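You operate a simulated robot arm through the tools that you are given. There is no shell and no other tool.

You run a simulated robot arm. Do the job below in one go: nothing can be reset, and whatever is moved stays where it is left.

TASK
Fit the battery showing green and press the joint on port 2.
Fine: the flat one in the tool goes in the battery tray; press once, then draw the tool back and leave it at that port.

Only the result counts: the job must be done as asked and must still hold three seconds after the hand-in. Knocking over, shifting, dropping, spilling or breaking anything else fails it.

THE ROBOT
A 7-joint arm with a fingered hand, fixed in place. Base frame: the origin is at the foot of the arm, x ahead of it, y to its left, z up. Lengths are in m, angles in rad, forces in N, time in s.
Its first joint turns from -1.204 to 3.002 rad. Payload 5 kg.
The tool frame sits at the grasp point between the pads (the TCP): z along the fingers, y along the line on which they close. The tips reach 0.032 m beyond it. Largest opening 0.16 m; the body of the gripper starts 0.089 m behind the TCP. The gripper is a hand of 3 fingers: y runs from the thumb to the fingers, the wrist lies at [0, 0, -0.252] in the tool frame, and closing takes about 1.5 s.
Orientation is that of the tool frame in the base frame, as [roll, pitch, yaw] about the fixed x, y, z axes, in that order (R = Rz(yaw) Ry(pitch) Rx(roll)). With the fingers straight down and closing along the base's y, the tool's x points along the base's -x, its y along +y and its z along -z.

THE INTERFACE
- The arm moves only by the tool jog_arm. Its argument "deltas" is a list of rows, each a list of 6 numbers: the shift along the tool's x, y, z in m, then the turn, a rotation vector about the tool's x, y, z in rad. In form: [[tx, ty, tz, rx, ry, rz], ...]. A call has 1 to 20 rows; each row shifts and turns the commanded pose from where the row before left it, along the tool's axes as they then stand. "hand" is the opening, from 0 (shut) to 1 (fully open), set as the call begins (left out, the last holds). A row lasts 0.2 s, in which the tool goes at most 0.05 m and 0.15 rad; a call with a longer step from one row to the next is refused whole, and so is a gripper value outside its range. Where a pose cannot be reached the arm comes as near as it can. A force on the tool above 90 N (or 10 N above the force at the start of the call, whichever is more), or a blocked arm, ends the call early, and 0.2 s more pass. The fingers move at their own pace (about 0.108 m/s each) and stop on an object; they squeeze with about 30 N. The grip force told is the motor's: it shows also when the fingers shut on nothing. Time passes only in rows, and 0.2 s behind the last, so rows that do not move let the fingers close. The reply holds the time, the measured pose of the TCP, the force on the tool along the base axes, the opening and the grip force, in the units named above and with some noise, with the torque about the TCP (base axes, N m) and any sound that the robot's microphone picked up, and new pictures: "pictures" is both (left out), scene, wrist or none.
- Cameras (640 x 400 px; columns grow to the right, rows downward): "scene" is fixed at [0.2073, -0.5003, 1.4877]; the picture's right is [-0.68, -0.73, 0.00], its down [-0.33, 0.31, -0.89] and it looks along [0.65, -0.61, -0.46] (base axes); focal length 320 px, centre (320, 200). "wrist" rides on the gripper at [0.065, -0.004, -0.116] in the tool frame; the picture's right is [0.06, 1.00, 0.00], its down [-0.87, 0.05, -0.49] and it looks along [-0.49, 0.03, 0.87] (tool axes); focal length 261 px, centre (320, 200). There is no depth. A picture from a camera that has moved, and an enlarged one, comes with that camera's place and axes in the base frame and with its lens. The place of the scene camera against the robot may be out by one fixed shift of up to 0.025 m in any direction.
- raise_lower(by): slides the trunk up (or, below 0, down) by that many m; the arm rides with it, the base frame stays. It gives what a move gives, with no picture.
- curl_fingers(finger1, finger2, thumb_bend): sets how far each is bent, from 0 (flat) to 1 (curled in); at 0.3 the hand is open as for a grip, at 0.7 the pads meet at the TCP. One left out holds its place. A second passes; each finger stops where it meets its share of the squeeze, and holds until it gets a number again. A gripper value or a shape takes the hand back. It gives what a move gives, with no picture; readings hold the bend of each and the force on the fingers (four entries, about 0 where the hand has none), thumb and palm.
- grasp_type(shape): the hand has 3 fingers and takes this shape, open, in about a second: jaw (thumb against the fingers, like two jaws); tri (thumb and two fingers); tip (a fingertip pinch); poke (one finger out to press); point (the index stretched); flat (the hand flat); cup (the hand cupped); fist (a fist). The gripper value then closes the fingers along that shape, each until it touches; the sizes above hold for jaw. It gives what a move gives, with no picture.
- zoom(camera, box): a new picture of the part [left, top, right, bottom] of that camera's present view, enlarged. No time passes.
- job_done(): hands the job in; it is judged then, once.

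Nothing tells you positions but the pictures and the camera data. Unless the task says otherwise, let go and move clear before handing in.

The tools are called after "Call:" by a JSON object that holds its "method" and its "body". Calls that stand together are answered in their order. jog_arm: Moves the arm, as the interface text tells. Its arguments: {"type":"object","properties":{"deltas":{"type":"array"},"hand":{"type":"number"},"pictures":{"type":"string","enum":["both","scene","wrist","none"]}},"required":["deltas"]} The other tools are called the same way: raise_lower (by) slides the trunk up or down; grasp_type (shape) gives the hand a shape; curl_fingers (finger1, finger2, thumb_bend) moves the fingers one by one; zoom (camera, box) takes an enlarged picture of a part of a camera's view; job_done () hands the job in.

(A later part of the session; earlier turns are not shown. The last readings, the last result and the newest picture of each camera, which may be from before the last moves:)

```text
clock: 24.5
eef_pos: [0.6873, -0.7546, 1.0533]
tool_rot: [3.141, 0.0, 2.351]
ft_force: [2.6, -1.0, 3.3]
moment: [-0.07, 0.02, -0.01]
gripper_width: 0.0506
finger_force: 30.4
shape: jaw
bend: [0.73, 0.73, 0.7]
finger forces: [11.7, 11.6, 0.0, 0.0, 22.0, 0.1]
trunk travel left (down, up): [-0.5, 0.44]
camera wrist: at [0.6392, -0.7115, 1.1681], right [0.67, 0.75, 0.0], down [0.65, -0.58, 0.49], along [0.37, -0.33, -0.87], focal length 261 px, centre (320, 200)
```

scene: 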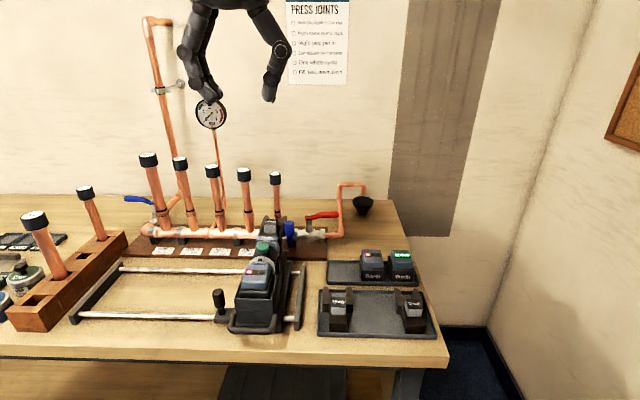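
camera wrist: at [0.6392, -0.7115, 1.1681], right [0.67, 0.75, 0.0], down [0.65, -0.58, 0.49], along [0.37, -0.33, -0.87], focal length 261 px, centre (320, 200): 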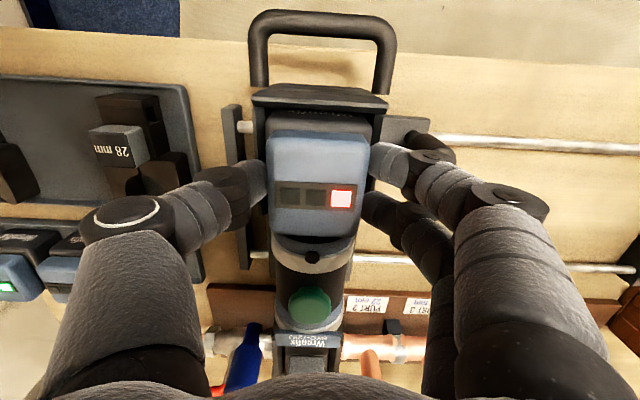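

The grip is firm at 0.051 m width. I'll lift straight up gently and watch the forces.

Call:
{"method": "jog_arm", "body": {"deltas": [[0, 0, -0.01, 0, 0, 0], [0, 0, -0.01, 0, 0, 0], [0, 0, 0, 0, 0, 0]], "pictures": "wrist"}}

```text
clock: 25.3
eef_pos: [0.6858, -0.7572, 1.0723]
tool_rot: [-3.141, -0.002, 2.351]
ft_force: [0.7, 0.9, -5.0]
moment: [0.01, 0.01, -0.03]
gripper_width: 0.0475
finger_force: 30.0
shape: jaw
bend: [0.74, 0.74, 0.7]
finger forces: [13.1, 12.9, 0.0, 0.0, 23.7, 0.0]
trunk travel left (down, up): [-0.5, 0.44]
camera wrist: at [0.6388, -0.7129, 1.188], right [0.67, 0.75, 0.0], down [0.65, -0.58, 0.49], along [0.37, -0.33, -0.87], focal length 261 px, centre (320, 200)
```

wrist: 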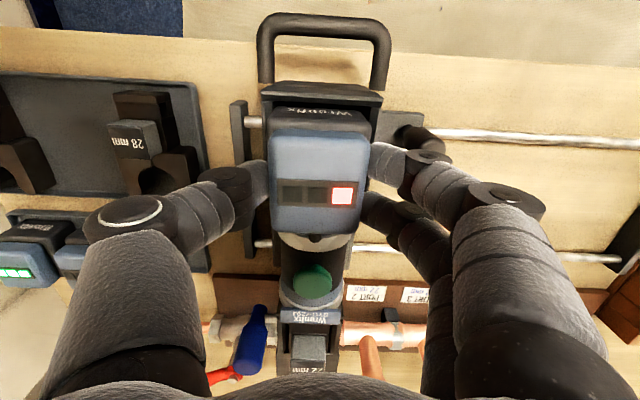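

The battery is coming up with the hand. I'll keep lifting gradually until it clears the well.

Call:
{"method": "jog_arm", "body": {"deltas": [[0, 0, -0.012, 0, 0, 0], [0, 0, -0.012, 0, 0, 0], [0, 0, -0.012, 0, 0, 0], [0, 0, 0, 0, 0, 0]], "pictures": "wrist"}}

```text
clock: 26.3
eef_pos: [0.6858, -0.7555, 1.1085]
tool_rot: [3.141, -0.001, 2.351]
ft_force: [-0.2, 0.0, -3.2]
moment: [0.0, -0.01, -0.01]
gripper_width: 0.0469
finger_force: 30.4
shape: jaw
bend: [0.74, 0.74, 0.7]
finger forces: [13.1, 12.9, 0.0, 0.1, 24.7, 0.0]
trunk travel left (down, up): [-0.5, 0.44]
camera wrist: at [0.6385, -0.7127, 1.2234], right [0.67, 0.75, 0.0], down [0.65, -0.58, 0.49], along [0.37, -0.33, -0.87], focal length 261 px, centre (320, 200)
```

wrist: 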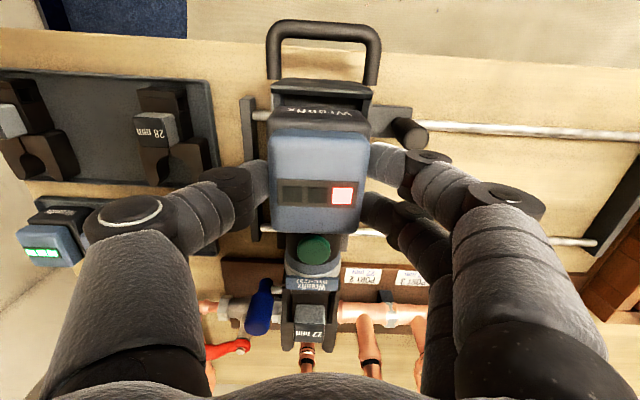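

The battery is clear of the well and held steady. I'll lift further and turn the hand 90° so it can be set between the tray neighbours.

Call:
{"method": "jog_arm", "body": {"deltas": [[0, 0, -0.02, 0, 0, 0], [0, 0, -0.02, 0, 0, 0], [0, 0, -0.02, 0, 0, 0], [0, 0, 0, 0, 0, -0.1309], [0, 0, 0, 0, 0, -0.1309], [0, 0, 0, 0, 0, -0.1309], [0, 0, 0, 0, 0, -0.1309], [0, 0, 0, 0, 0, -0.1309], [0, 0, 0, 0, 0, -0.1309]], "pictures": "wrist"}}

```text
clock: 28.3
eef_pos: [0.6859, -0.7543, 1.1688]
tool_rot: [3.141, 0.0, 3.137]
ft_force: [-0.4, -0.3, -3.5]
moment: [-0.03, -0.04, 0.01]
gripper_width: 0.0472
finger_force: 29.7
shape: jaw
bend: [0.74, 0.74, 0.7]
finger forces: [13.1, 13.1, 0.0, 0.0, 25.0, 0.1]
trunk travel left (down, up): [-0.5, 0.44]
camera wrist: at [0.6213, -0.7584, 1.2845], right [-0.06, 1.0, 0.0], down [0.87, 0.05, 0.49], along [0.49, 0.03, -0.87], focal length 261 px, centre (320, 200)
```

wrist: 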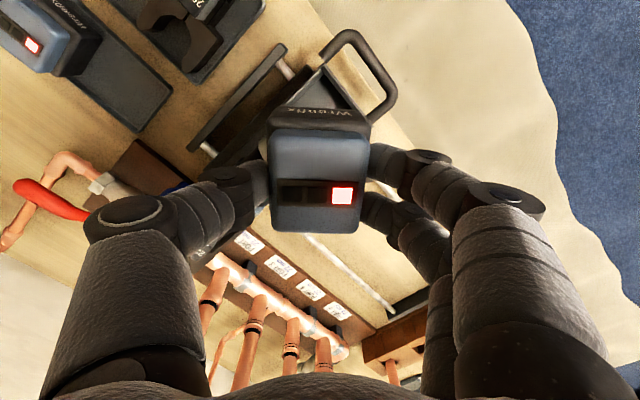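

Rotation is going fine. I'll finish the quarter turn.

Call:
{"method": "jog_arm", "body": {"deltas": [[0, 0, 0, 0, 0, -0.1309], [0, 0, 0, 0, 0, -0.1309], [0, 0, 0, 0, 0, -0.1309], [0, 0, 0, 0, 0, -0.1309], [0, 0, 0, 0, 0, -0.1309], [0, 0, 0, 0, 0, -0.1309], [0, 0, 0, 0, 0, 0]], "pictures": "wrist"}}

```text
clock: 29.9
eef_pos: [0.6869, -0.7558, 1.1683]
tool_rot: [-3.141, 0.001, -2.361]
ft_force: [0.1, 0.3, -3.7]
moment: [0.03, 0.03, 0.0]
gripper_width: 0.047
finger_force: 29.7
shape: jaw
bend: [0.74, 0.74, 0.7]
finger forces: [13.0, 12.9, 0.0, 0.0, 25.1, 0.1]
trunk travel left (down, up): [-0.5, 0.44]
camera wrist: at [0.6443, -0.8042, 1.2841], right [-0.75, 0.66, 0.0], down [0.58, 0.65, 0.49], along [0.33, 0.37, -0.87], focal length 261 px, centre (320, 200)
```

wrist: 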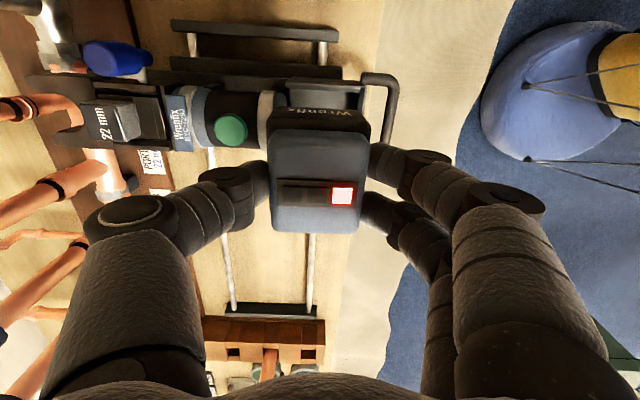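

Now I carry it right over the jaw tray, then out above the free slot in the battery tray.

Call:
{"method": "jog_arm", "body": {"deltas": [[0.0316, 0, 0, 0, 0, 0], [0.0316, 0, 0, 0, 0, 0], [0.0316, 0, 0, 0, 0, 0], [0.0316, 0, 0, 0, 0, 0], [0.0316, 0, 0, 0, 0, 0], [0.0316, 0, 0, 0, 0, 0], [0, -0.0295, 0, 0, 0, 0], [0, -0.0295, 0, 0, 0, 0], [0, -0.0295, 0, 0, 0, 0], [0, -0.0295, 0, 0, 0, 0], [0, -0.0295, 0, 0, 0, 0], [0, -0.0295, 0, 0, 0, 0], [0, 0, 0, 0, 0, 0]]}}

```text
clock: 32.7
eef_pos: [0.6753, -1.0141, 1.1687]
tool_rot: [3.141, 0.001, -2.362]
ft_force: [1.0, -0.1, -3.8]
moment: [-0.03, 0.03, 0.01]
gripper_width: 0.047
finger_force: 29.9
shape: jaw
bend: [0.74, 0.74, 0.7]
finger forces: [13.4, 13.0, 0.0, 0.0, 25.7, 0.1]
trunk travel left (down, up): [-0.5, 0.44]
camera wrist: at [0.6323, -1.0625, 1.2838], right [-0.75, 0.67, 0.0], down [0.58, 0.65, 0.49], along [0.33, 0.37, -0.87], focal length 261 px, centre (320, 200)
```

scene: 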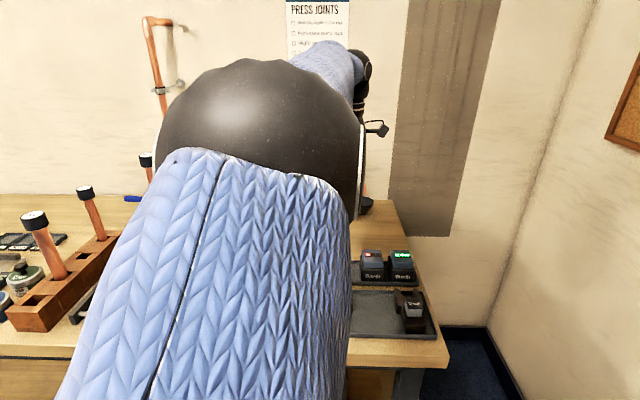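
wrist: 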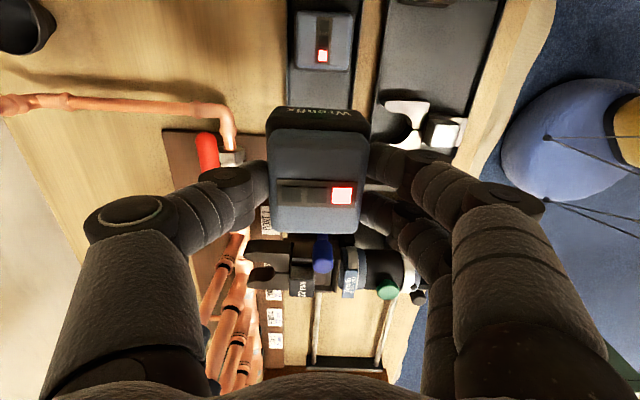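

The battery hangs over the free slot at (1.196, −0.234), squarely between the red battery and the tray end. I'll descend most of the way and look.

Call:
{"method": "jog_arm", "body": {"deltas": [[0, 0, 0.025, 0, 0, 0], [0, 0, 0.025, 0, 0, 0], [0, 0, 0.025, 0, 0, 0], [0, 0, 0.025, 0, 0, 0], [0, 0, 0.025, 0, 0, 0], [0, 0, 0.02, 0, 0, 0], [0, 0, 0, 0, 0, 0]], "pictures": "wrist"}}

```text
clock: 34.3
eef_pos: [0.6746, -1.0149, 1.0218]
tool_rot: [3.142, -0.001, -2.362]
ft_force: [-0.3, 0.4, -3.6]
moment: [0.03, -0.01, 0.02]
gripper_width: 0.0469
finger_force: 30.3
shape: jaw
bend: [0.74, 0.74, 0.7]
finger forces: [13.3, 12.9, 0.0, 0.0, 25.3, 0.0]
trunk travel left (down, up): [-0.5, 0.44]
camera wrist: at [0.6328, -1.0637, 1.1386], right [-0.75, 0.67, 0.0], down [0.58, 0.65, 0.49], along [0.33, 0.37, -0.87], focal length 261 px, centre (320, 200)
```

wrist: 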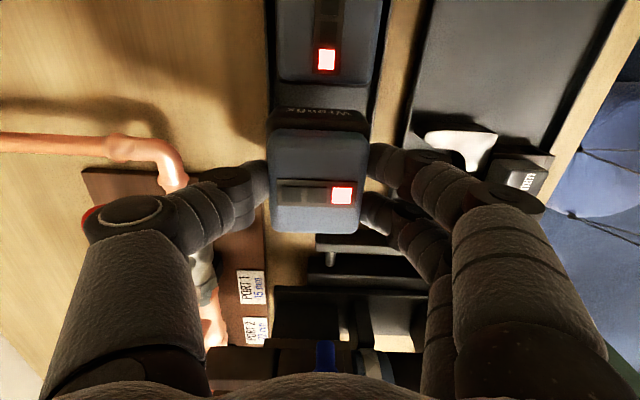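

Clearances look right on both sides. I'll go on down slowly until the tray floor takes the weight.

Call:
{"method": "jog_arm", "body": {"deltas": [[0, 0, 0.015, 0, 0, 0], [0, 0, 0.015, 0, 0, 0], [0, 0, 0.01, 0, 0, 0], [0, 0, 0, 0, 0, 0]], "pictures": "wrist"}}

Call:
{"method": "zoom", "body": {"camera": "wrist", "box": [220, 0, 460, 270]}}

```text
clock: 35.3
eef_pos: [0.6756, -1.0142, 0.9822]
tool_rot: [3.141, 0.0, -2.361]
ft_force: [-0.2, 0.0, -3.5]
moment: [-0.02, 0.01, 0.01]
gripper_width: 0.0471
finger_force: 30.1
shape: jaw
bend: [0.74, 0.74, 0.7]
finger forces: [13.3, 13.0, 0.1, 0.0, 25.3, 0.0]
trunk travel left (down, up): [-0.5, 0.44]
camera wrist: at [0.6328, -1.0634, 1.098], right [-0.75, 0.67, 0.0], down [0.58, 0.65, 0.49], along [0.33, 0.37, -0.87], focal length 261 px, centre (320, 200)
```

wrist: 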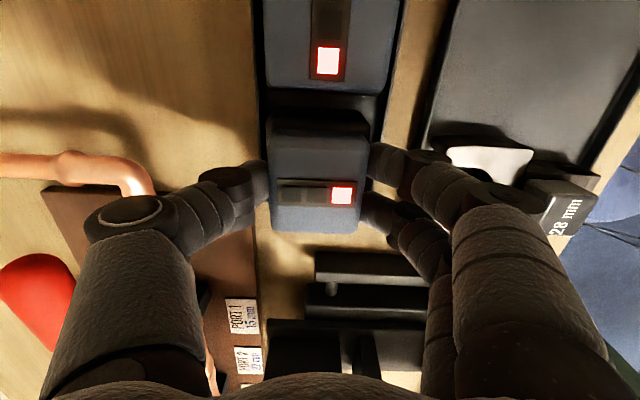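

```text
1.48 times, centred on (340, 135) of wrist
camera zoom: at [0.6328, -1.0634, 1.098], right [-0.75, 0.67, 0.0], down [0.58, 0.65, 0.49], along [0.33, 0.37, -0.87], focal length 386 px, centre (290, 296)
```

zoom: 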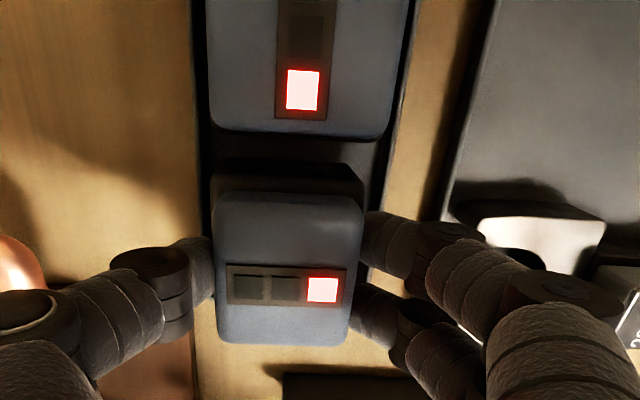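

Still free and well placed. Small steps down now to touch.

Call:
{"method": "jog_arm", "body": {"deltas": [[0, 0, 0.003, 0, 0, 0], [0, 0, 0.003, 0, 0, 0], [0, 0, 0, 0, 0, 0]], "pictures": "none"}}

Call:
{"method": "jog_arm", "body": {"deltas": [[0, 0, 0.002, 0, 0, 0], [0, 0, 0.002, 0, 0, 0], [0, 0, 0, 0, 0, 0]], "pictures": "none"}}

```text
clock: 36.1
eef_pos: [0.6753, -1.0147, 0.9764]
tool_rot: [3.141, 0.001, -2.363]
ft_force: [-0.1, -0.6, -3.8]
moment: [0.0, 0.01, 0.0]
gripper_width: 0.0472
finger_force: 29.7
shape: jaw
bend: [0.74, 0.74, 0.7]
finger forces: [13.2, 13.0, 0.1, 0.0, 25.3, 0.1]
trunk travel left (down, up): [-0.5, 0.44]
```

```text
clock: 36.9
eef_pos: [0.6756, -1.0143, 0.9736]
tool_rot: [3.141, -0.001, -2.362]
ft_force: [-0.2, -1.0, 0.7]
moment: [0.04, 0.05, 0.01]
gripper_width: 0.0468
finger_force: 30.0
shape: jaw
bend: [0.74, 0.74, 0.7]
finger forces: [14.3, 13.9, 0.1, 0.1, 26.7, 0.0]
trunk travel left (down, up): [-0.5, 0.44]
```

The tray floor has taken the weight at z≈0.974. I'll open and rise clear.

Call:
{"method": "jog_arm", "body": {"deltas": [[0, 0, 0, 0, 0, 0], [0, 0, 0, 0, 0, 0], [0, 0, 0, 0, 0, 0], [0, 0, 0, 0, 0, 0]], "hand": 0.45, "pictures": "wrist"}}

Call:
{"method": "jog_arm", "body": {"deltas": [[0, 0, -0.02, 0, 0, 0], [0, 0, -0.03, 0, 0, 0], [0, 0, -0.04, 0, 0, 0], [0, 0, -0.04, 0, 0, 0], [0, 0, -0.04, 0, 0, 0], [0, 0, 0, 0, 0, 0]], "pictures": "both"}}

```text
clock: 37.9
eef_pos: [0.6765, -1.0128, 0.9726]
tool_rot: [-3.14, -0.001, -2.362]
ft_force: [0.1, 0.0, -0.1]
moment: [0.04, 0.0, -0.01]
gripper_width: 0.0715
finger_force: 0.0
shape: jaw
bend: [0.73, 0.73, 0.7]
finger forces: [0.0, 0.0, 0.0, 0.0, 0.0, 0.0]
trunk travel left (down, up): [-0.5, 0.44]
camera wrist: at [0.6338, -1.063, 1.0885], right [-0.75, 0.67, 0.0], down [0.58, 0.65, 0.49], along [0.33, 0.37, -0.87], focal length 261 px, centre (320, 200)
```

wrist: 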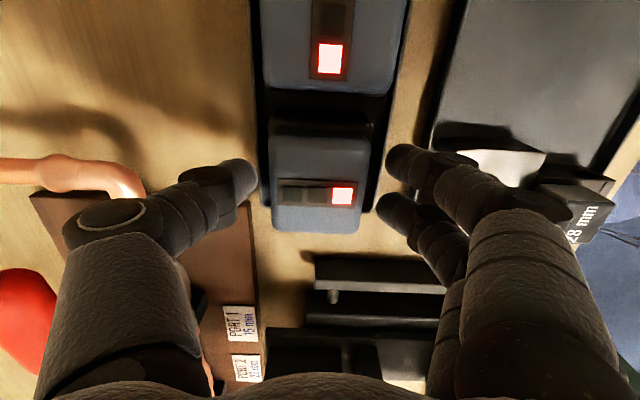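

```text
clock: 39.3
eef_pos: [0.6766, -1.0155, 1.1435]
tool_rot: [3.138, -0.001, -2.362]
ft_force: [0.0, -0.2, 0.2]
moment: [-0.01, 0.0, 0.01]
gripper_width: 0.0713
finger_force: 0.1
shape: jaw
bend: [0.73, 0.73, 0.7]
finger forces: [0.0, 0.1, 0.0, 0.0, 0.0, 0.1]
trunk travel left (down, up): [-0.5, 0.44]
camera wrist: at [0.6331, -1.0656, 1.2599], right [-0.75, 0.67, 0.0], down [0.58, 0.65, 0.49], along [0.33, 0.37, -0.87], focal length 261 px, centre (320, 200)
```

scene: 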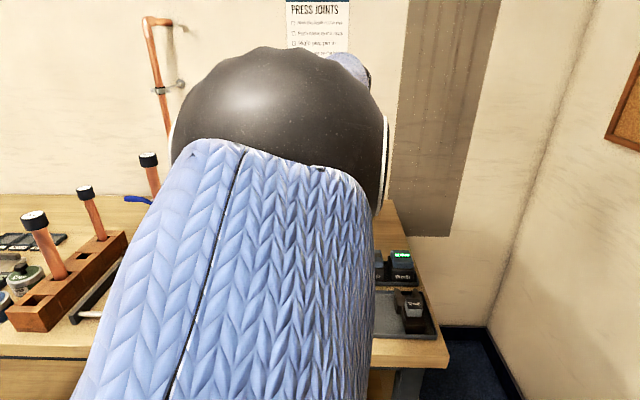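
wrist: 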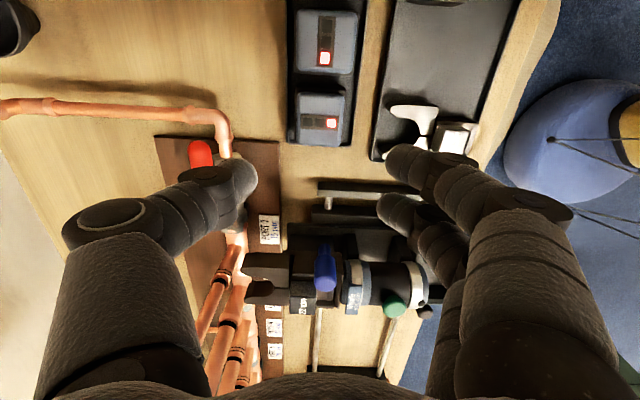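

The flat battery stands in the tray. I'll zoom to confirm it is inside the rim and that its neighbour is unmoved.

Call:
{"method": "zoom", "body": {"camera": "wrist", "box": [240, 0, 460, 180]}}

```text
2.22 times, centred on (350, 90) of wrist
camera zoom: at [0.6331, -1.0656, 1.2599], right [-0.75, 0.67, 0.0], down [0.58, 0.65, 0.49], along [0.33, 0.37, -0.87], focal length 579 px, centre (253, 444)
```

zoom: 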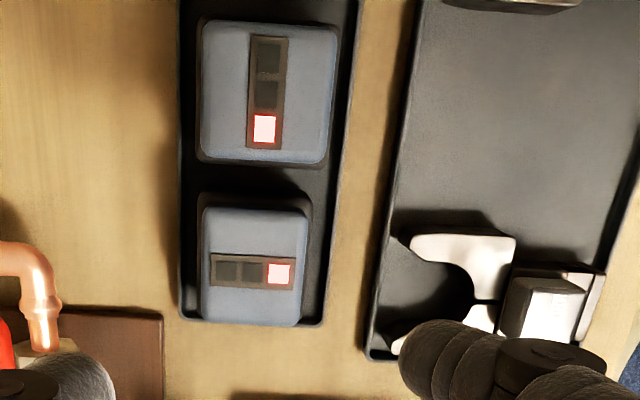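

The flat battery sits properly in the tray. Next I move over the green battery with the same hand orientation (thumb behind, fingers in front).

Call:
{"method": "jog_arm", "body": {"deltas": [[0.0302, 0, 0, 0, 0, 0], [0.0302, 0, 0, 0, 0, 0], [0.0302, 0, 0, 0, 0, 0], [0.0302, 0, 0, 0, 0, 0], [0.0302, 0, 0, 0, 0, 0], [0, 0, 0, 0, 0, 0]], "hand": 0.55, "pictures": "wrist"}}

Call:
{"method": "zoom", "body": {"camera": "wrist", "box": [210, 80, 430, 240]}}

```text
clock: 40.7
eef_pos: [0.5686, -1.1211, 1.1456]
tool_rot: [3.141, 0.0, -2.362]
ft_force: [-0.7, 0.1, 0.5]
moment: [-0.01, 0.01, -0.03]
gripper_width: 0.0876
finger_force: 0.1
shape: jaw
bend: [0.72, 0.72, 0.7]
finger forces: [0.0, 0.0, 0.1, 0.0, 0.1, 0.0]
trunk travel left (down, up): [-0.5, 0.44]
camera wrist: at [0.5267, -1.1698, 1.2614], right [-0.75, 0.67, 0.0], down [0.58, 0.65, 0.49], along [0.33, 0.37, -0.87], focal length 261 px, centre (320, 200)
```

wrist: 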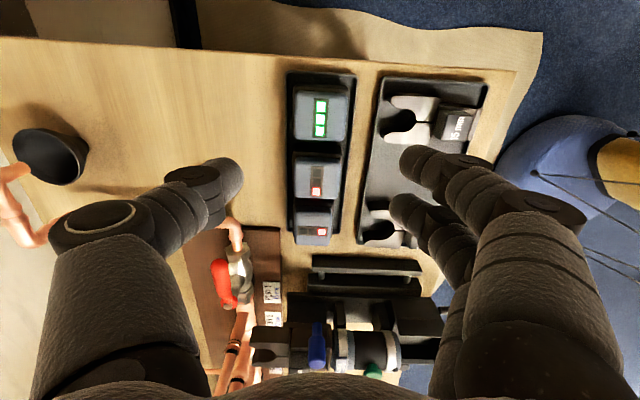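

```text
2.50 times, centred on (320, 160) of wrist
camera zoom: at [0.5267, -1.1698, 1.2614], right [-0.75, 0.67, 0.0], down [0.58, 0.65, 0.49], along [0.33, 0.37, -0.87], focal length 652 px, centre (320, 300)
```

zoom: 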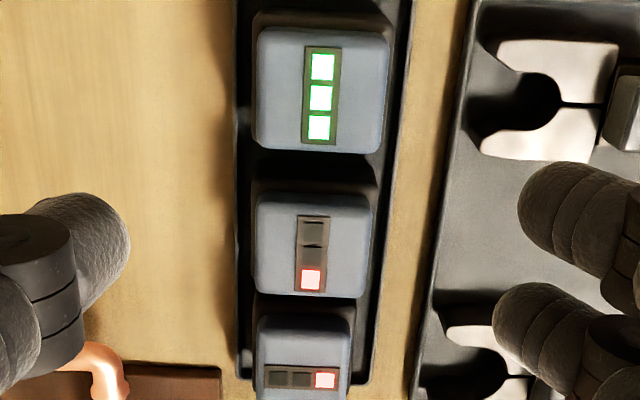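

The green battery is centred under the hand within 2 mm. Descending in two stages.

Call:
{"method": "jog_arm", "body": {"deltas": [[0.0015, -0.001, 0.025, 0, 0, 0], [0, 0, 0.025, 0, 0, 0], [0, 0, 0.025, 0, 0, 0], [0, 0, 0.025, 0, 0, 0], [0, 0, 0.025, 0, 0, 0], [0, 0, 0.02, 0, 0, 0], [0, 0, 0, 0, 0, 0]], "pictures": "wrist"}}

Call:
{"method": "zoom", "body": {"camera": "wrist", "box": [200, 80, 440, 260]}}

```text
clock: 42.3
eef_pos: [0.5683, -1.1233, 0.9954]
tool_rot: [-3.142, 0.0, -2.36]
ft_force: [0.8, -0.2, 0.3]
moment: [0.0, -0.01, -0.02]
gripper_width: 0.0875
finger_force: 0.0
shape: jaw
bend: [0.72, 0.72, 0.7]
finger forces: [0.0, 0.1, 0.0, 0.1, 0.0, 0.0]
trunk travel left (down, up): [-0.5, 0.44]
camera wrist: at [0.5262, -1.1712, 1.113], right [-0.75, 0.67, 0.0], down [0.58, 0.65, 0.49], along [0.33, 0.37, -0.87], focal length 261 px, centre (320, 200)
```

wrist: 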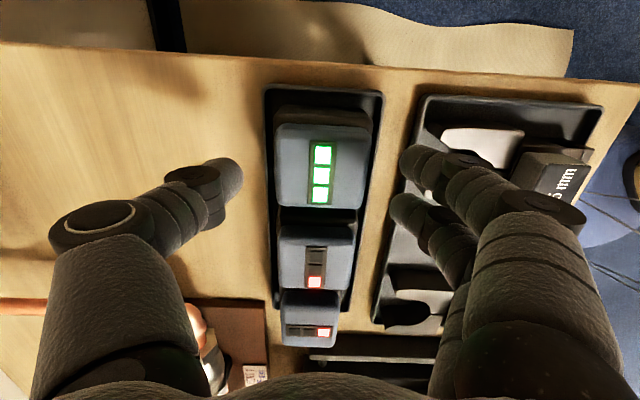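

```text
2.22 times, centred on (320, 170) of wrist
camera zoom: at [0.5262, -1.1712, 1.113], right [-0.75, 0.67, 0.0], down [0.58, 0.65, 0.49], along [0.33, 0.37, -0.87], focal length 579 px, centre (320, 267)
```

zoom: 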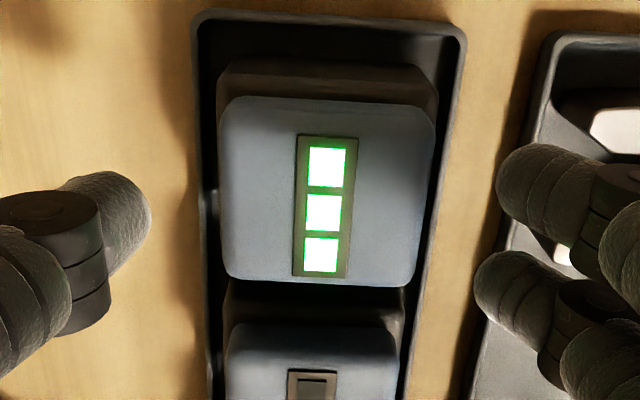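

Aligned. Lowering to grip depth and closing.

Call:
{"method": "jog_arm", "body": {"deltas": [[0.001, -0.0005, 0.012, 0, 0, 0], [0, 0, 0.012, 0, 0, 0], [0, 0, 0, 0, 0, 0]], "pictures": "none"}}

Call:
{"method": "jog_arm", "body": {"deltas": [[0, 0, 0, 0, 0, 0], [0, 0, 0, 0, 0, 0], [0, 0, 0, 0, 0, 0], [0, 0, 0, 0, 0, 0], [0, 0, 0, 0, 0, 0], [0, 0, 0, 0, 0, 0], [0, 0, 0, 0, 0, 0]], "hand": 0.0, "pictures": "wrist"}}

```text
clock: 43.1
eef_pos: [0.5683, -1.1237, 0.9728]
tool_rot: [-3.141, -0.001, -2.362]
ft_force: [1.0, 0.0, 0.2]
moment: [0.01, -0.05, 0.04]
gripper_width: 0.0875
finger_force: 0.1
shape: jaw
bend: [0.72, 0.72, 0.7]
finger forces: [0.0, 0.0, 0.0, 0.0, 0.0, 0.0]
trunk travel left (down, up): [-0.5, 0.44]
```

```text
clock: 44.7
eef_pos: [0.5678, -1.123, 0.9735]
tool_rot: [-3.14, 0.001, -2.362]
ft_force: [-0.1, -0.6, 1.3]
moment: [0.08, 0.06, 0.0]
gripper_width: 0.0515
finger_force: 30.1
shape: jaw
bend: [0.73, 0.73, 0.7]
finger forces: [13.5, 13.5, 0.0, 0.1, 27.3, 0.0]
trunk travel left (down, up): [-0.5, 0.44]
camera wrist: at [0.5257, -1.1722, 1.0892], right [-0.75, 0.67, 0.0], down [0.58, 0.65, 0.49], along [0.33, 0.37, -0.87], focal length 261 px, centre (320, 200)
```

wrist: 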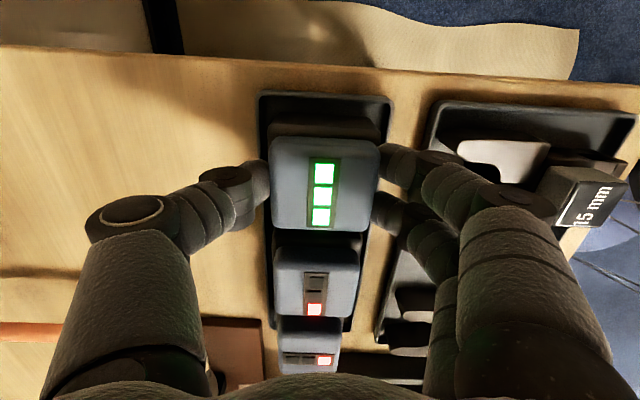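

The green battery is gripped. I'll lift it straight up and check it holds.

Call:
{"method": "jog_arm", "body": {"deltas": [[0, 0, -0.01, 0, 0, 0], [0, 0, -0.01, 0, 0, 0], [0, 0, -0.02, 0, 0, 0], [0, 0, -0.03, 0, 0, 0], [0, 0, 0, 0, 0, 0]], "pictures": "wrist"}}

```text
clock: 45.9
eef_pos: [0.5689, -1.1235, 1.0428]
tool_rot: [3.14, -0.001, -2.361]
ft_force: [0.4, 0.0, -3.7]
moment: [0.0, 0.04, 0.01]
gripper_width: 0.0516
finger_force: 30.0
shape: jaw
bend: [0.73, 0.73, 0.7]
finger forces: [13.8, 13.8, 0.0, 0.0, 27.2, 0.0]
trunk travel left (down, up): [-0.5, 0.44]
camera wrist: at [0.526, -1.1728, 1.1585], right [-0.75, 0.67, 0.0], down [0.58, 0.65, 0.49], along [0.33, 0.37, -0.87], focal length 261 px, centre (320, 200)
```

wrist: 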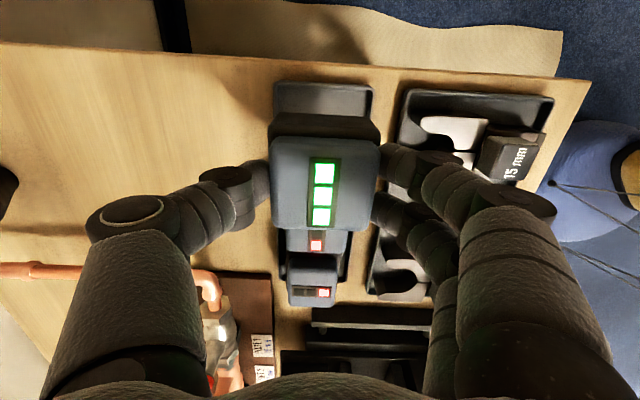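

Held firmly. I'll lift higher and carry it over to the open table between the rails for a re-grip.

Call:
{"method": "jog_arm", "body": {"deltas": [[0, 0, -0.03, 0, 0, 0], [0, 0, -0.03, 0, 0, 0], [0, 0, -0.03, 0, 0, 0], [0, 0, -0.03, 0, 0, 0], [0, 0, -0.03, 0, 0, 0], [0, 0.03, 0, 0, 0, 0], [0, 0.03, 0, 0, 0, 0], [0, 0.03, 0, 0, 0, 0], [0, 0.03, 0, 0, 0, 0], [0, 0.03, 0, 0, 0, 0], [0, 0, 0, 0, 0, 0]], "pictures": "wrist"}}

```text
clock: 48.3
eef_pos: [0.4644, -1.017, 1.1933]
tool_rot: [3.14, 0.001, -2.361]
ft_force: [0.6, 0.0, -4.0]
moment: [0.0, 0.05, -0.04]
gripper_width: 0.0512
finger_force: 30.2
shape: jaw
bend: [0.73, 0.73, 0.7]
finger forces: [14.1, 13.8, 0.0, 0.0, 27.2, 0.1]
trunk travel left (down, up): [-0.5, 0.44]
camera wrist: at [0.4208, -1.0667, 1.3085], right [-0.75, 0.67, 0.0], down [0.58, 0.65, 0.49], along [0.33, 0.37, -0.87], focal length 261 px, centre (320, 200)
```

wrist: 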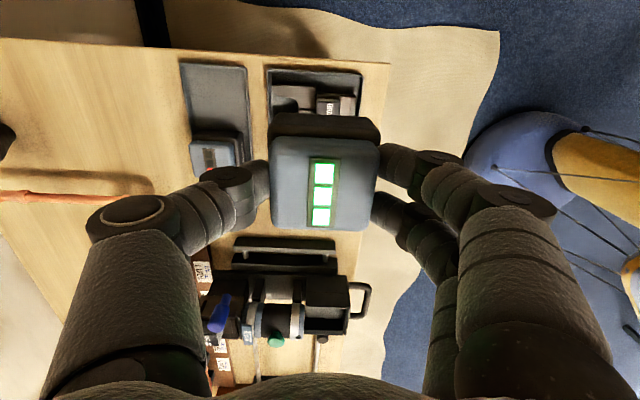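

Now straight left at this height, passing over the tool with clearance.

Call:
{"method": "jog_arm", "body": {"deltas": [[-0.0377, 0, 0, 0, 0, 0], [-0.0377, 0, 0, 0, 0, 0], [-0.0377, 0, 0, 0, 0, 0], [-0.0377, 0, 0, 0, 0, 0], [-0.0377, 0, 0, 0, 0, 0], [-0.0377, 0, 0, 0, 0, 0], [-0.0377, 0, 0, 0, 0, 0], [-0.0377, 0, 0, 0, 0, 0], [-0.0377, 0, 0, 0, 0, 0], [-0.0377, 0, 0, 0, 0, 0], [-0.0377, 0, 0, 0, 0, 0], [-0.0377, 0, 0, 0, 0, 0], [-0.0377, 0, 0, 0, 0, 0], [-0.0377, 0, 0, 0, 0, 0], [-0.0377, -0.048, 0, 0, 0, 0], [0, 0, 0, 0, 0, 0]], "pictures": "both"}}

```text
refused: row 15 steps farther than a row can; nothing moved
```

Call:
{"method": "jog_arm", "body": {"deltas": [[-0.0377, 0, 0, 0, 0, 0], [-0.0377, 0, 0, 0, 0, 0], [-0.0377, 0, 0, 0, 0, 0], [-0.0377, 0, 0, 0, 0, 0], [-0.0377, 0, 0, 0, 0, 0], [-0.0377, 0, 0, 0, 0, 0], [-0.0377, 0, 0, 0, 0, 0], [-0.0377, 0, 0, 0, 0, 0], [-0.0377, 0, 0, 0, 0, 0], [-0.0377, 0, 0, 0, 0, 0], [-0.0377, 0, 0, 0, 0, 0], [-0.0377, 0, 0, 0, 0, 0], [-0.0377, 0, 0, 0, 0, 0], [-0.0377, -0.024, 0, 0, 0, 0], [-0.0377, -0.024, 0, 0, 0, 0], [0, 0, 0, 0, 0, 0]], "pictures": "both"}}

```text
clock: 51.7
eef_pos: [0.8439, -0.6451, 1.1397]
tool_rot: [-3.13, 0.013, -2.361]
ft_force: [-0.1, 0.3, -5.0]
moment: [-0.02, 0.0, 0.01]
gripper_width: 0.0512
finger_force: 29.9
shape: jaw
bend: [0.73, 0.73, 0.7]
finger forces: [14.1, 14.1, 0.0, 0.0, 26.7, 0.0]
out of reach, approached as far as the arm can: row 12, 13, 14, 15
trunk travel left (down, up): [-0.5, 0.44]
camera wrist: at [0.7997, -0.693, 1.2546], right [-0.75, 0.67, -0.01], down [0.57, 0.65, 0.5], along [0.34, 0.37, -0.87], focal length 261 px, centre (320, 200)
```

scene: 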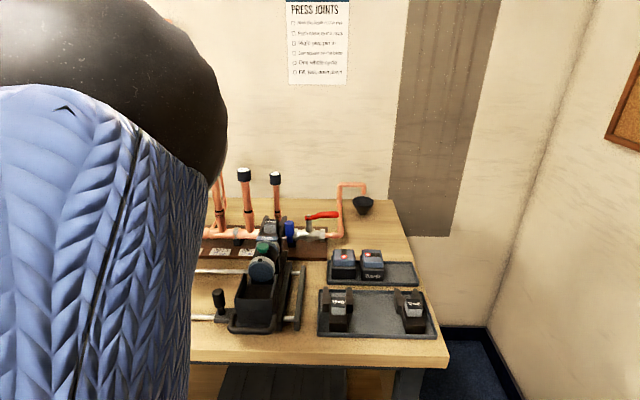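
wrist: 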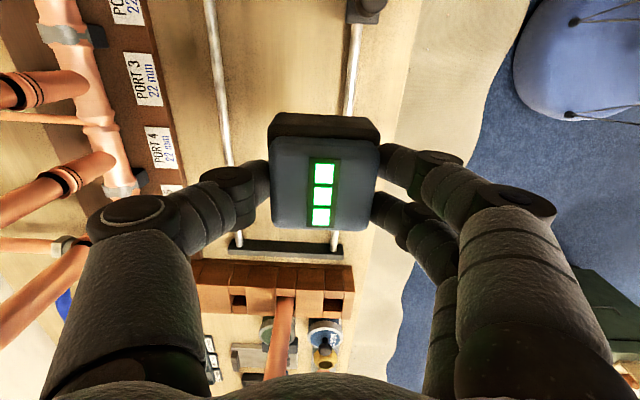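

The arm hit a reach limit high up on that last stretch and sagged, though the battery is still held. I'll step a little lower and see how the pose settles.

Call:
{"method": "jog_arm", "body": {"deltas": [[0, 0, 0.01, 0, 0, 0], [0, 0, 0.01, 0, 0, 0], [0, 0, 0, 0, 0, 0]], "pictures": "none"}}

```text
clock: 52.5
eef_pos: [0.8437, -0.6446, 1.1183]
tool_rot: [-3.141, 0.0, -2.362]
ft_force: [-1.0, 0.1, -3.8]
moment: [-0.01, -0.04, 0.01]
gripper_width: 0.051
finger_force: 30.0
shape: jaw
bend: [0.73, 0.73, 0.7]
finger forces: [14.1, 14.0, 0.0, 0.0, 26.8, 0.0]
trunk travel left (down, up): [-0.5, 0.44]
```

The pose recovered and is level again. I'll shift to the centre of the space between the rails.

Call:
{"method": "jog_arm", "body": {"deltas": [[-0.008, -0.0155, 0.005, 0, 0, 0], [-0.008, -0.0155, 0.005, 0, 0, 0], [-0.008, -0.0155, 0.005, 0, 0, 0], [0, 0, 0, 0, 0, 0]], "pictures": "wrist"}}

```text
clock: 53.5
eef_pos: [0.8739, -0.6581, 1.0938]
tool_rot: [-3.135, 0.004, -2.36]
ft_force: [-0.6, -0.6, -3.1]
moment: [0.0, -0.02, 0.01]
gripper_width: 0.051
finger_force: 30.2
shape: jaw
bend: [0.73, 0.73, 0.7]
finger forces: [14.1, 14.0, 0.0, 0.0, 26.7, 0.0]
out of reach, approached as far as the arm can: row 2, 3
trunk travel left (down, up): [-0.5, 0.44]
camera wrist: at [0.8307, -0.7059, 1.2078], right [-0.75, 0.67, -0.01], down [0.58, 0.65, 0.5], along [0.33, 0.37, -0.87], focal length 261 px, centre (320, 200)
```

wrist: 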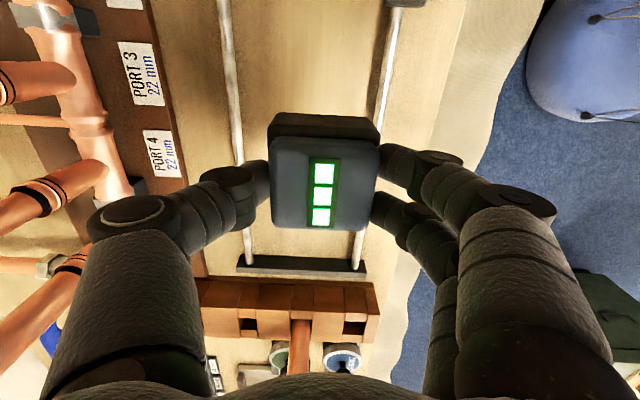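

The limit seems tied to height with this hand angle on the left side. I'll lower somewhat and come slightly back right before trying the forward shift again.

Call:
{"method": "jog_arm", "body": {"deltas": [[0.005, 0, 0.01, 0, 0, 0], [0.005, 0, 0.01, 0, 0, 0], [0.005, 0, 0.01, 0, 0, 0], [0.005, 0, 0.01, 0, 0, 0], [0, 0, 0, 0, 0, 0]], "pictures": "none"}}

Call:
{"method": "jog_arm", "body": {"deltas": [[0, -0.005, 0, 0, 0, 0], [0, -0.005, 0, 0, 0, 0], [0, -0.005, 0, 0, 0, 0], [0, 0, 0, 0, 0, 0]], "pictures": "wrist"}}

```text
clock: 54.7
eef_pos: [0.8586, -0.6719, 1.0494]
tool_rot: [-3.141, 0.0, -2.361]
ft_force: [0.0, 0.5, -4.0]
moment: [-0.04, 0.03, 0.02]
gripper_width: 0.051
finger_force: 29.9
shape: jaw
bend: [0.73, 0.73, 0.7]
finger forces: [14.1, 13.9, 0.0, 0.0, 26.7, 0.0]
trunk travel left (down, up): [-0.5, 0.44]
```

```text
clock: 55.7
eef_pos: [0.8705, -0.6843, 1.0504]
tool_rot: [-3.141, 0.001, -2.361]
ft_force: [0.2, -0.8, -3.5]
moment: [0.02, 0.01, -0.02]
gripper_width: 0.051
finger_force: 29.9
shape: jaw
bend: [0.73, 0.73, 0.7]
finger forces: [14.1, 13.9, 0.2, 0.0, 26.8, 0.1]
trunk travel left (down, up): [-0.5, 0.44]
camera wrist: at [0.8275, -0.7314, 1.1665], right [-0.75, 0.67, 0.0], down [0.58, 0.65, 0.49], along [0.33, 0.37, -0.87], focal length 261 px, centre (320, 200)
```

wrist: 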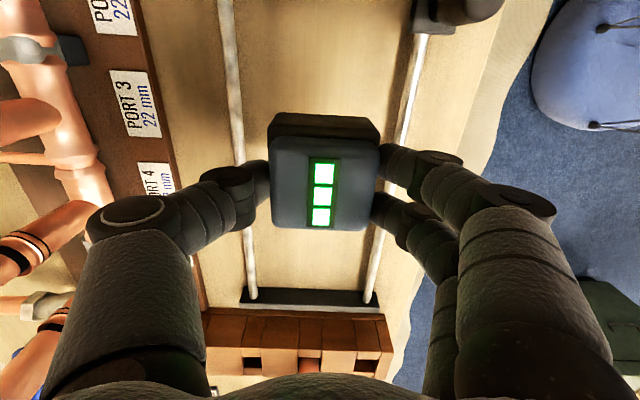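

Now at (1.099, 0.137), centred between the rails and level. Lowering the battery toward the table.

Call:
{"method": "jog_arm", "body": {"deltas": [[0, 0, 0.015, 0, 0, 0], [0, 0, 0.015, 0, 0, 0], [0, 0, 0.015, 0, 0, 0], [0, 0, 0.015, 0, 0, 0], [0, 0, 0.008, 0, 0, 0], [0, 0, 0, 0, 0, 0]], "pictures": "wrist"}}

```text
clock: 57.1
eef_pos: [0.8698, -0.6829, 0.9824]
tool_rot: [3.141, 0.0, -2.362]
ft_force: [-0.2, -0.4, -3.7]
moment: [-0.01, 0.02, 0.0]
gripper_width: 0.0513
finger_force: 29.7
shape: jaw
bend: [0.73, 0.73, 0.7]
finger forces: [14.2, 13.8, 0.1, 0.1, 26.7, 0.0]
trunk travel left (down, up): [-0.5, 0.44]
camera wrist: at [0.8268, -0.7308, 1.0975], right [-0.75, 0.67, 0.0], down [0.58, 0.65, 0.49], along [0.33, 0.37, -0.87], focal length 261 px, centre (320, 200)
```

wrist: 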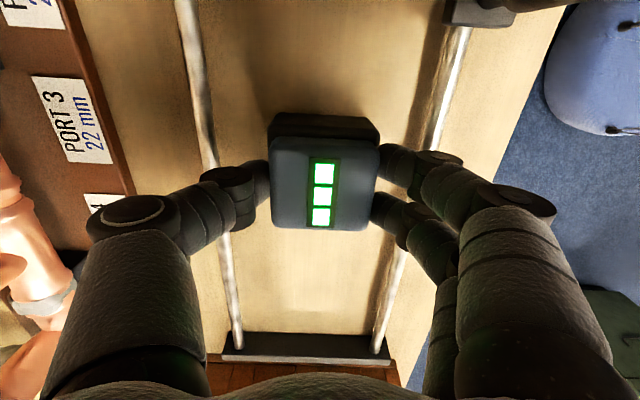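

Still free. Small steps to contact.

Call:
{"method": "jog_arm", "body": {"deltas": [[0, 0, 0.004, 0, 0, 0], [0, 0, 0.003, 0, 0, 0], [0, 0, 0, 0, 0, 0]], "pictures": "none"}}

Call:
{"method": "jog_arm", "body": {"deltas": [[0, 0, 0.003, 0, 0, 0], [0, 0, 0, 0, 0, 0]], "pictures": "none"}}

Call:
{"method": "jog_arm", "body": {"deltas": [[0, 0, 0.003, 0, 0, 0], [0, 0, 0, 0, 0, 0]], "pictures": "none"}}

```text
clock: 57.9
eef_pos: [0.8704, -0.6806, 0.9747]
tool_rot: [3.14, -0.001, -2.361]
ft_force: [-0.4, -0.7, -3.7]
moment: [-0.01, 0.0, 0.01]
gripper_width: 0.0512
finger_force: 29.7
shape: jaw
bend: [0.73, 0.73, 0.7]
finger forces: [14.0, 13.9, 0.0, 0.0, 26.7, 0.0]
trunk travel left (down, up): [-0.5, 0.44]
```

```text
clock: 58.5
eef_pos: [0.8696, -0.6812, 0.9716]
tool_rot: [3.139, 0.0, -2.36]
ft_force: [-0.2, -0.3, -4.3]
moment: [-0.03, 0.0, -0.03]
gripper_width: 0.051
finger_force: 29.7
shape: jaw
bend: [0.73, 0.73, 0.7]
finger forces: [14.1, 13.9, 0.0, 0.0, 26.7, 0.0]
trunk travel left (down, up): [-0.5, 0.44]
```

```text
clock: 59.1
eef_pos: [0.8707, -0.6825, 0.9691]
tool_rot: [3.141, 0.0, -2.362]
ft_force: [0.5, -0.6, -1.4]
moment: [0.06, 0.01, 0.02]
gripper_width: 0.0511
finger_force: 29.8
shape: jaw
bend: [0.73, 0.73, 0.7]
finger forces: [14.3, 14.1, 0.0, 0.0, 27.0, 0.1]
trunk travel left (down, up): [-0.5, 0.44]
```

Contact with the table has begun. One more millimetre, then release and rise.

Call:
{"method": "jog_arm", "body": {"deltas": [[0, 0, 0.001, 0, 0, 0], [0, 0, 0, 0, 0, 0]], "pictures": "none"}}

Call:
{"method": "jog_arm", "body": {"deltas": [[0, 0, 0, 0, 0, 0], [0, 0, 0, 0, 0, 0], [0, 0, 0, 0, 0, 0], [0, 0, 0, 0, 0, 0]], "hand": 0.5, "pictures": "wrist"}}

Call:
{"method": "jog_arm", "body": {"deltas": [[0, 0, -0.015, 0, 0, 0], [0, 0, -0.025, 0, 0, 0], [0, 0, -0.025, 0, 0, 0], [0, 0, -0.025, 0, 0, 0], [0, 0, 0, 0, 0, 0]], "pictures": "wrist"}}

```text
clock: 59.7
eef_pos: [0.8701, -0.6821, 0.9687]
tool_rot: [3.141, 0.0, -2.36]
ft_force: [1.6, -2.0, 3.8]
moment: [0.09, 0.07, -0.01]
gripper_width: 0.0512
finger_force: 29.9
shape: jaw
bend: [0.74, 0.74, 0.7]
finger forces: [15.2, 14.9, 0.0, 0.0, 29.5, 0.0]
trunk travel left (down, up): [-0.5, 0.44]
```

```text
clock: 60.7
eef_pos: [0.8691, -0.6826, 0.968]
tool_rot: [3.138, -0.001, -2.36]
ft_force: [-0.4, -0.1, 0.1]
moment: [-0.01, 0.01, 0.0]
gripper_width: 0.079
finger_force: 0.1
shape: jaw
bend: [0.72, 0.72, 0.7]
finger forces: [0.1, 0.0, 0.0, 0.1, 0.0, 0.0]
trunk travel left (down, up): [-0.5, 0.44]
camera wrist: at [0.8273, -0.7308, 1.0841], right [-0.75, 0.67, 0.0], down [0.58, 0.65, 0.49], along [0.33, 0.37, -0.87], focal length 261 px, centre (320, 200)
```

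wrist: 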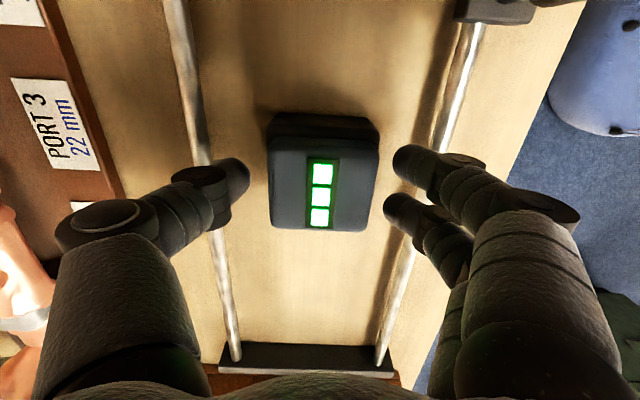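

```text
clock: 61.9
eef_pos: [0.8703, -0.6812, 1.0586]
tool_rot: [-3.141, 0.0, -2.361]
ft_force: [-1.2, 1.4, -0.2]
moment: [0.0, -0.03, 0.02]
gripper_width: 0.0796
finger_force: 0.1
shape: jaw
bend: [0.72, 0.72, 0.7]
finger forces: [0.1, 0.1, 0.1, 0.0, 0.1, 0.0]
trunk travel left (down, up): [-0.5, 0.44]
camera wrist: at [0.8275, -0.7311, 1.1744], right [-0.75, 0.67, 0.0], down [0.58, 0.65, 0.49], along [0.33, 0.37, -0.87], focal length 261 px, centre (320, 200)
```

wrist: 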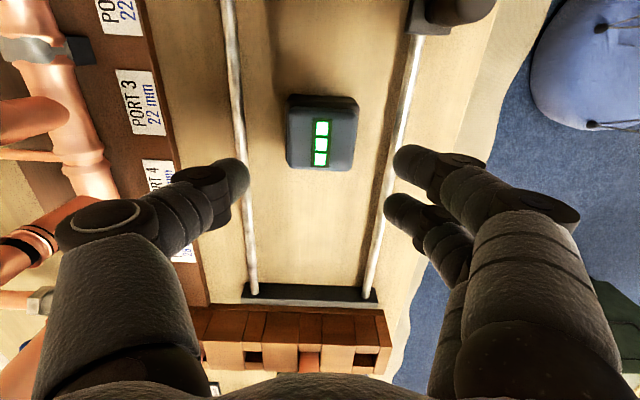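

The green battery stands upright on the table. I'll rotate the hand back a quarter turn above it for the sideways grip.

Call:
{"method": "jog_arm", "body": {"deltas": [[0, 0, -0.01, 0, 0, 0.1309], [0, 0, 0, 0, 0, 0.1309], [0, 0, 0, 0, 0, 0.1309], [0, 0, 0, 0, 0, 0.1309], [0, 0, 0, 0, 0, 0.1309], [0, 0, 0, 0, 0, 0.1309], [0, 0, 0, 0, 0, 0.1309], [0, 0, 0, 0, 0, 0.1309], [0, 0, 0, 0, 0, 0.1309], [0, 0, 0, 0, 0, 0.1309], [0, 0, 0, 0, 0, 0.1309], [0, 0, 0, 0, 0, 0.1309], [0, 0, 0, 0, 0, 0]], "pictures": "wrist"}}

Call:
{"method": "zoom", "body": {"camera": "wrist", "box": [200, 60, 440, 230]}}

```text
clock: 64.7
eef_pos: [0.8692, -0.6819, 1.0693]
tool_rot: [3.142, 0.0, 2.349]
ft_force: [-0.4, -0.4, 0.1]
moment: [0.02, -0.03, -0.01]
gripper_width: 0.0794
finger_force: 0.1
shape: jaw
bend: [0.72, 0.72, 0.7]
finger forces: [0.0, 0.0, 0.0, 0.0, 0.1, 0.0]
trunk travel left (down, up): [-0.5, 0.44]
camera wrist: at [0.8216, -0.6383, 1.185], right [0.67, 0.75, 0.0], down [0.65, -0.58, 0.49], along [0.37, -0.33, -0.87], focal length 261 px, centre (320, 200)
```

wrist: 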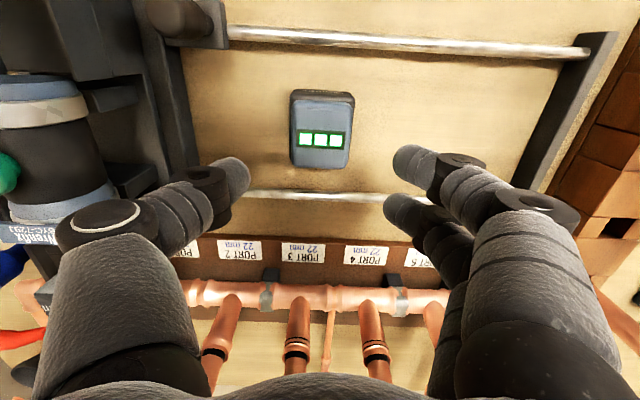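

```text
2.35 times, centred on (320, 145) of wrist
camera zoom: at [0.8216, -0.6383, 1.185], right [0.67, 0.75, 0.0], down [0.65, -0.58, 0.49], along [0.37, -0.33, -0.87], focal length 613 px, centre (320, 329)
```

zoom: 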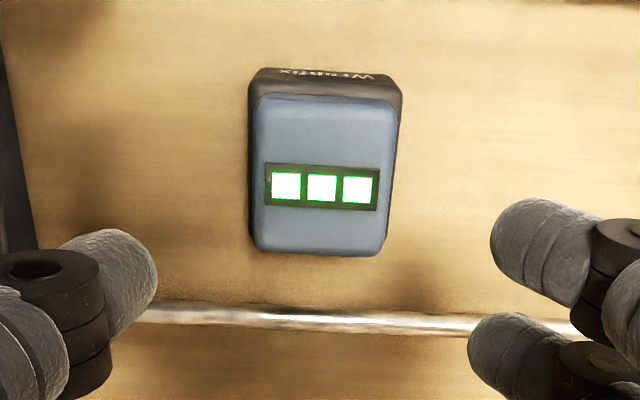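

The green battery is within 1–2 mm of centre under the hand. I'll descend to the same relative height as my earlier reference picture to match the grip point.

Call:
{"method": "jog_arm", "body": {"deltas": [[-0.001, 0.001, 0.02, 0, 0, 0], [0, 0, 0.02, 0, 0, 0], [0, 0, 0.02, 0, 0, 0], [0, 0, 0.02, 0, 0, 0], [0, 0, 0.01, 0, 0, 0], [0, 0, 0, 0, 0, 0]], "pictures": "wrist"}}

Call:
{"method": "zoom", "body": {"camera": "wrist", "box": [200, 100, 440, 250]}}

```text
clock: 66.1
eef_pos: [0.8693, -0.6816, 0.9775]
tool_rot: [3.141, 0.0, 2.35]
ft_force: [0.6, 0.6, 0.1]
moment: [-0.01, 0.0, 0.0]
gripper_width: 0.0792
finger_force: 0.0
shape: jaw
bend: [0.72, 0.72, 0.7]
finger forces: [0.1, 0.0, 0.0, 0.0, 0.1, 0.0]
trunk travel left (down, up): [-0.5, 0.44]
camera wrist: at [0.822, -0.6385, 1.0934], right [0.67, 0.75, 0.0], down [0.65, -0.58, 0.49], along [0.37, -0.33, -0.87], focal length 261 px, centre (320, 200)
```

wrist: 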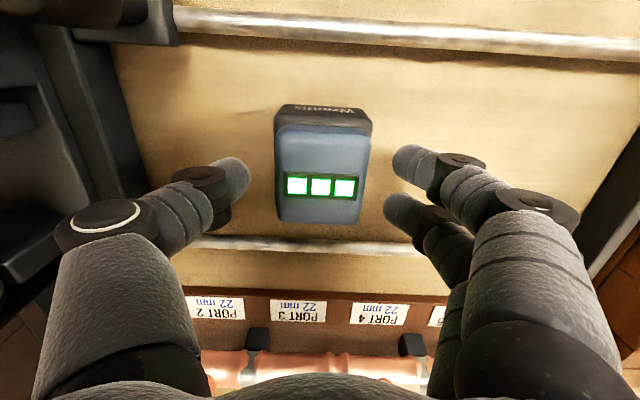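

```text
2.67 times, centred on (320, 175) of wrist
camera zoom: at [0.822, -0.6385, 1.0934], right [0.67, 0.75, 0.0], down [0.65, -0.58, 0.49], along [0.37, -0.33, -0.87], focal length 695 px, centre (320, 267)
```

zoom: 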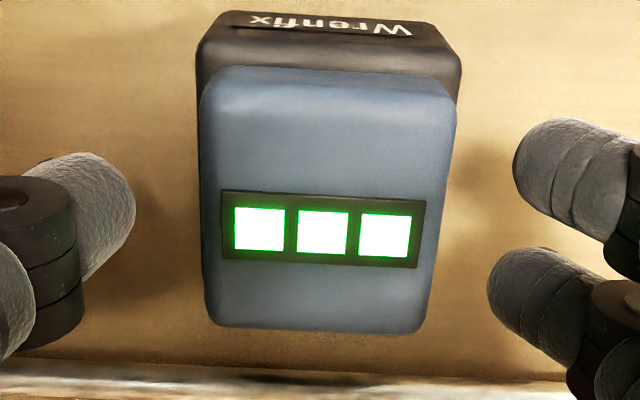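

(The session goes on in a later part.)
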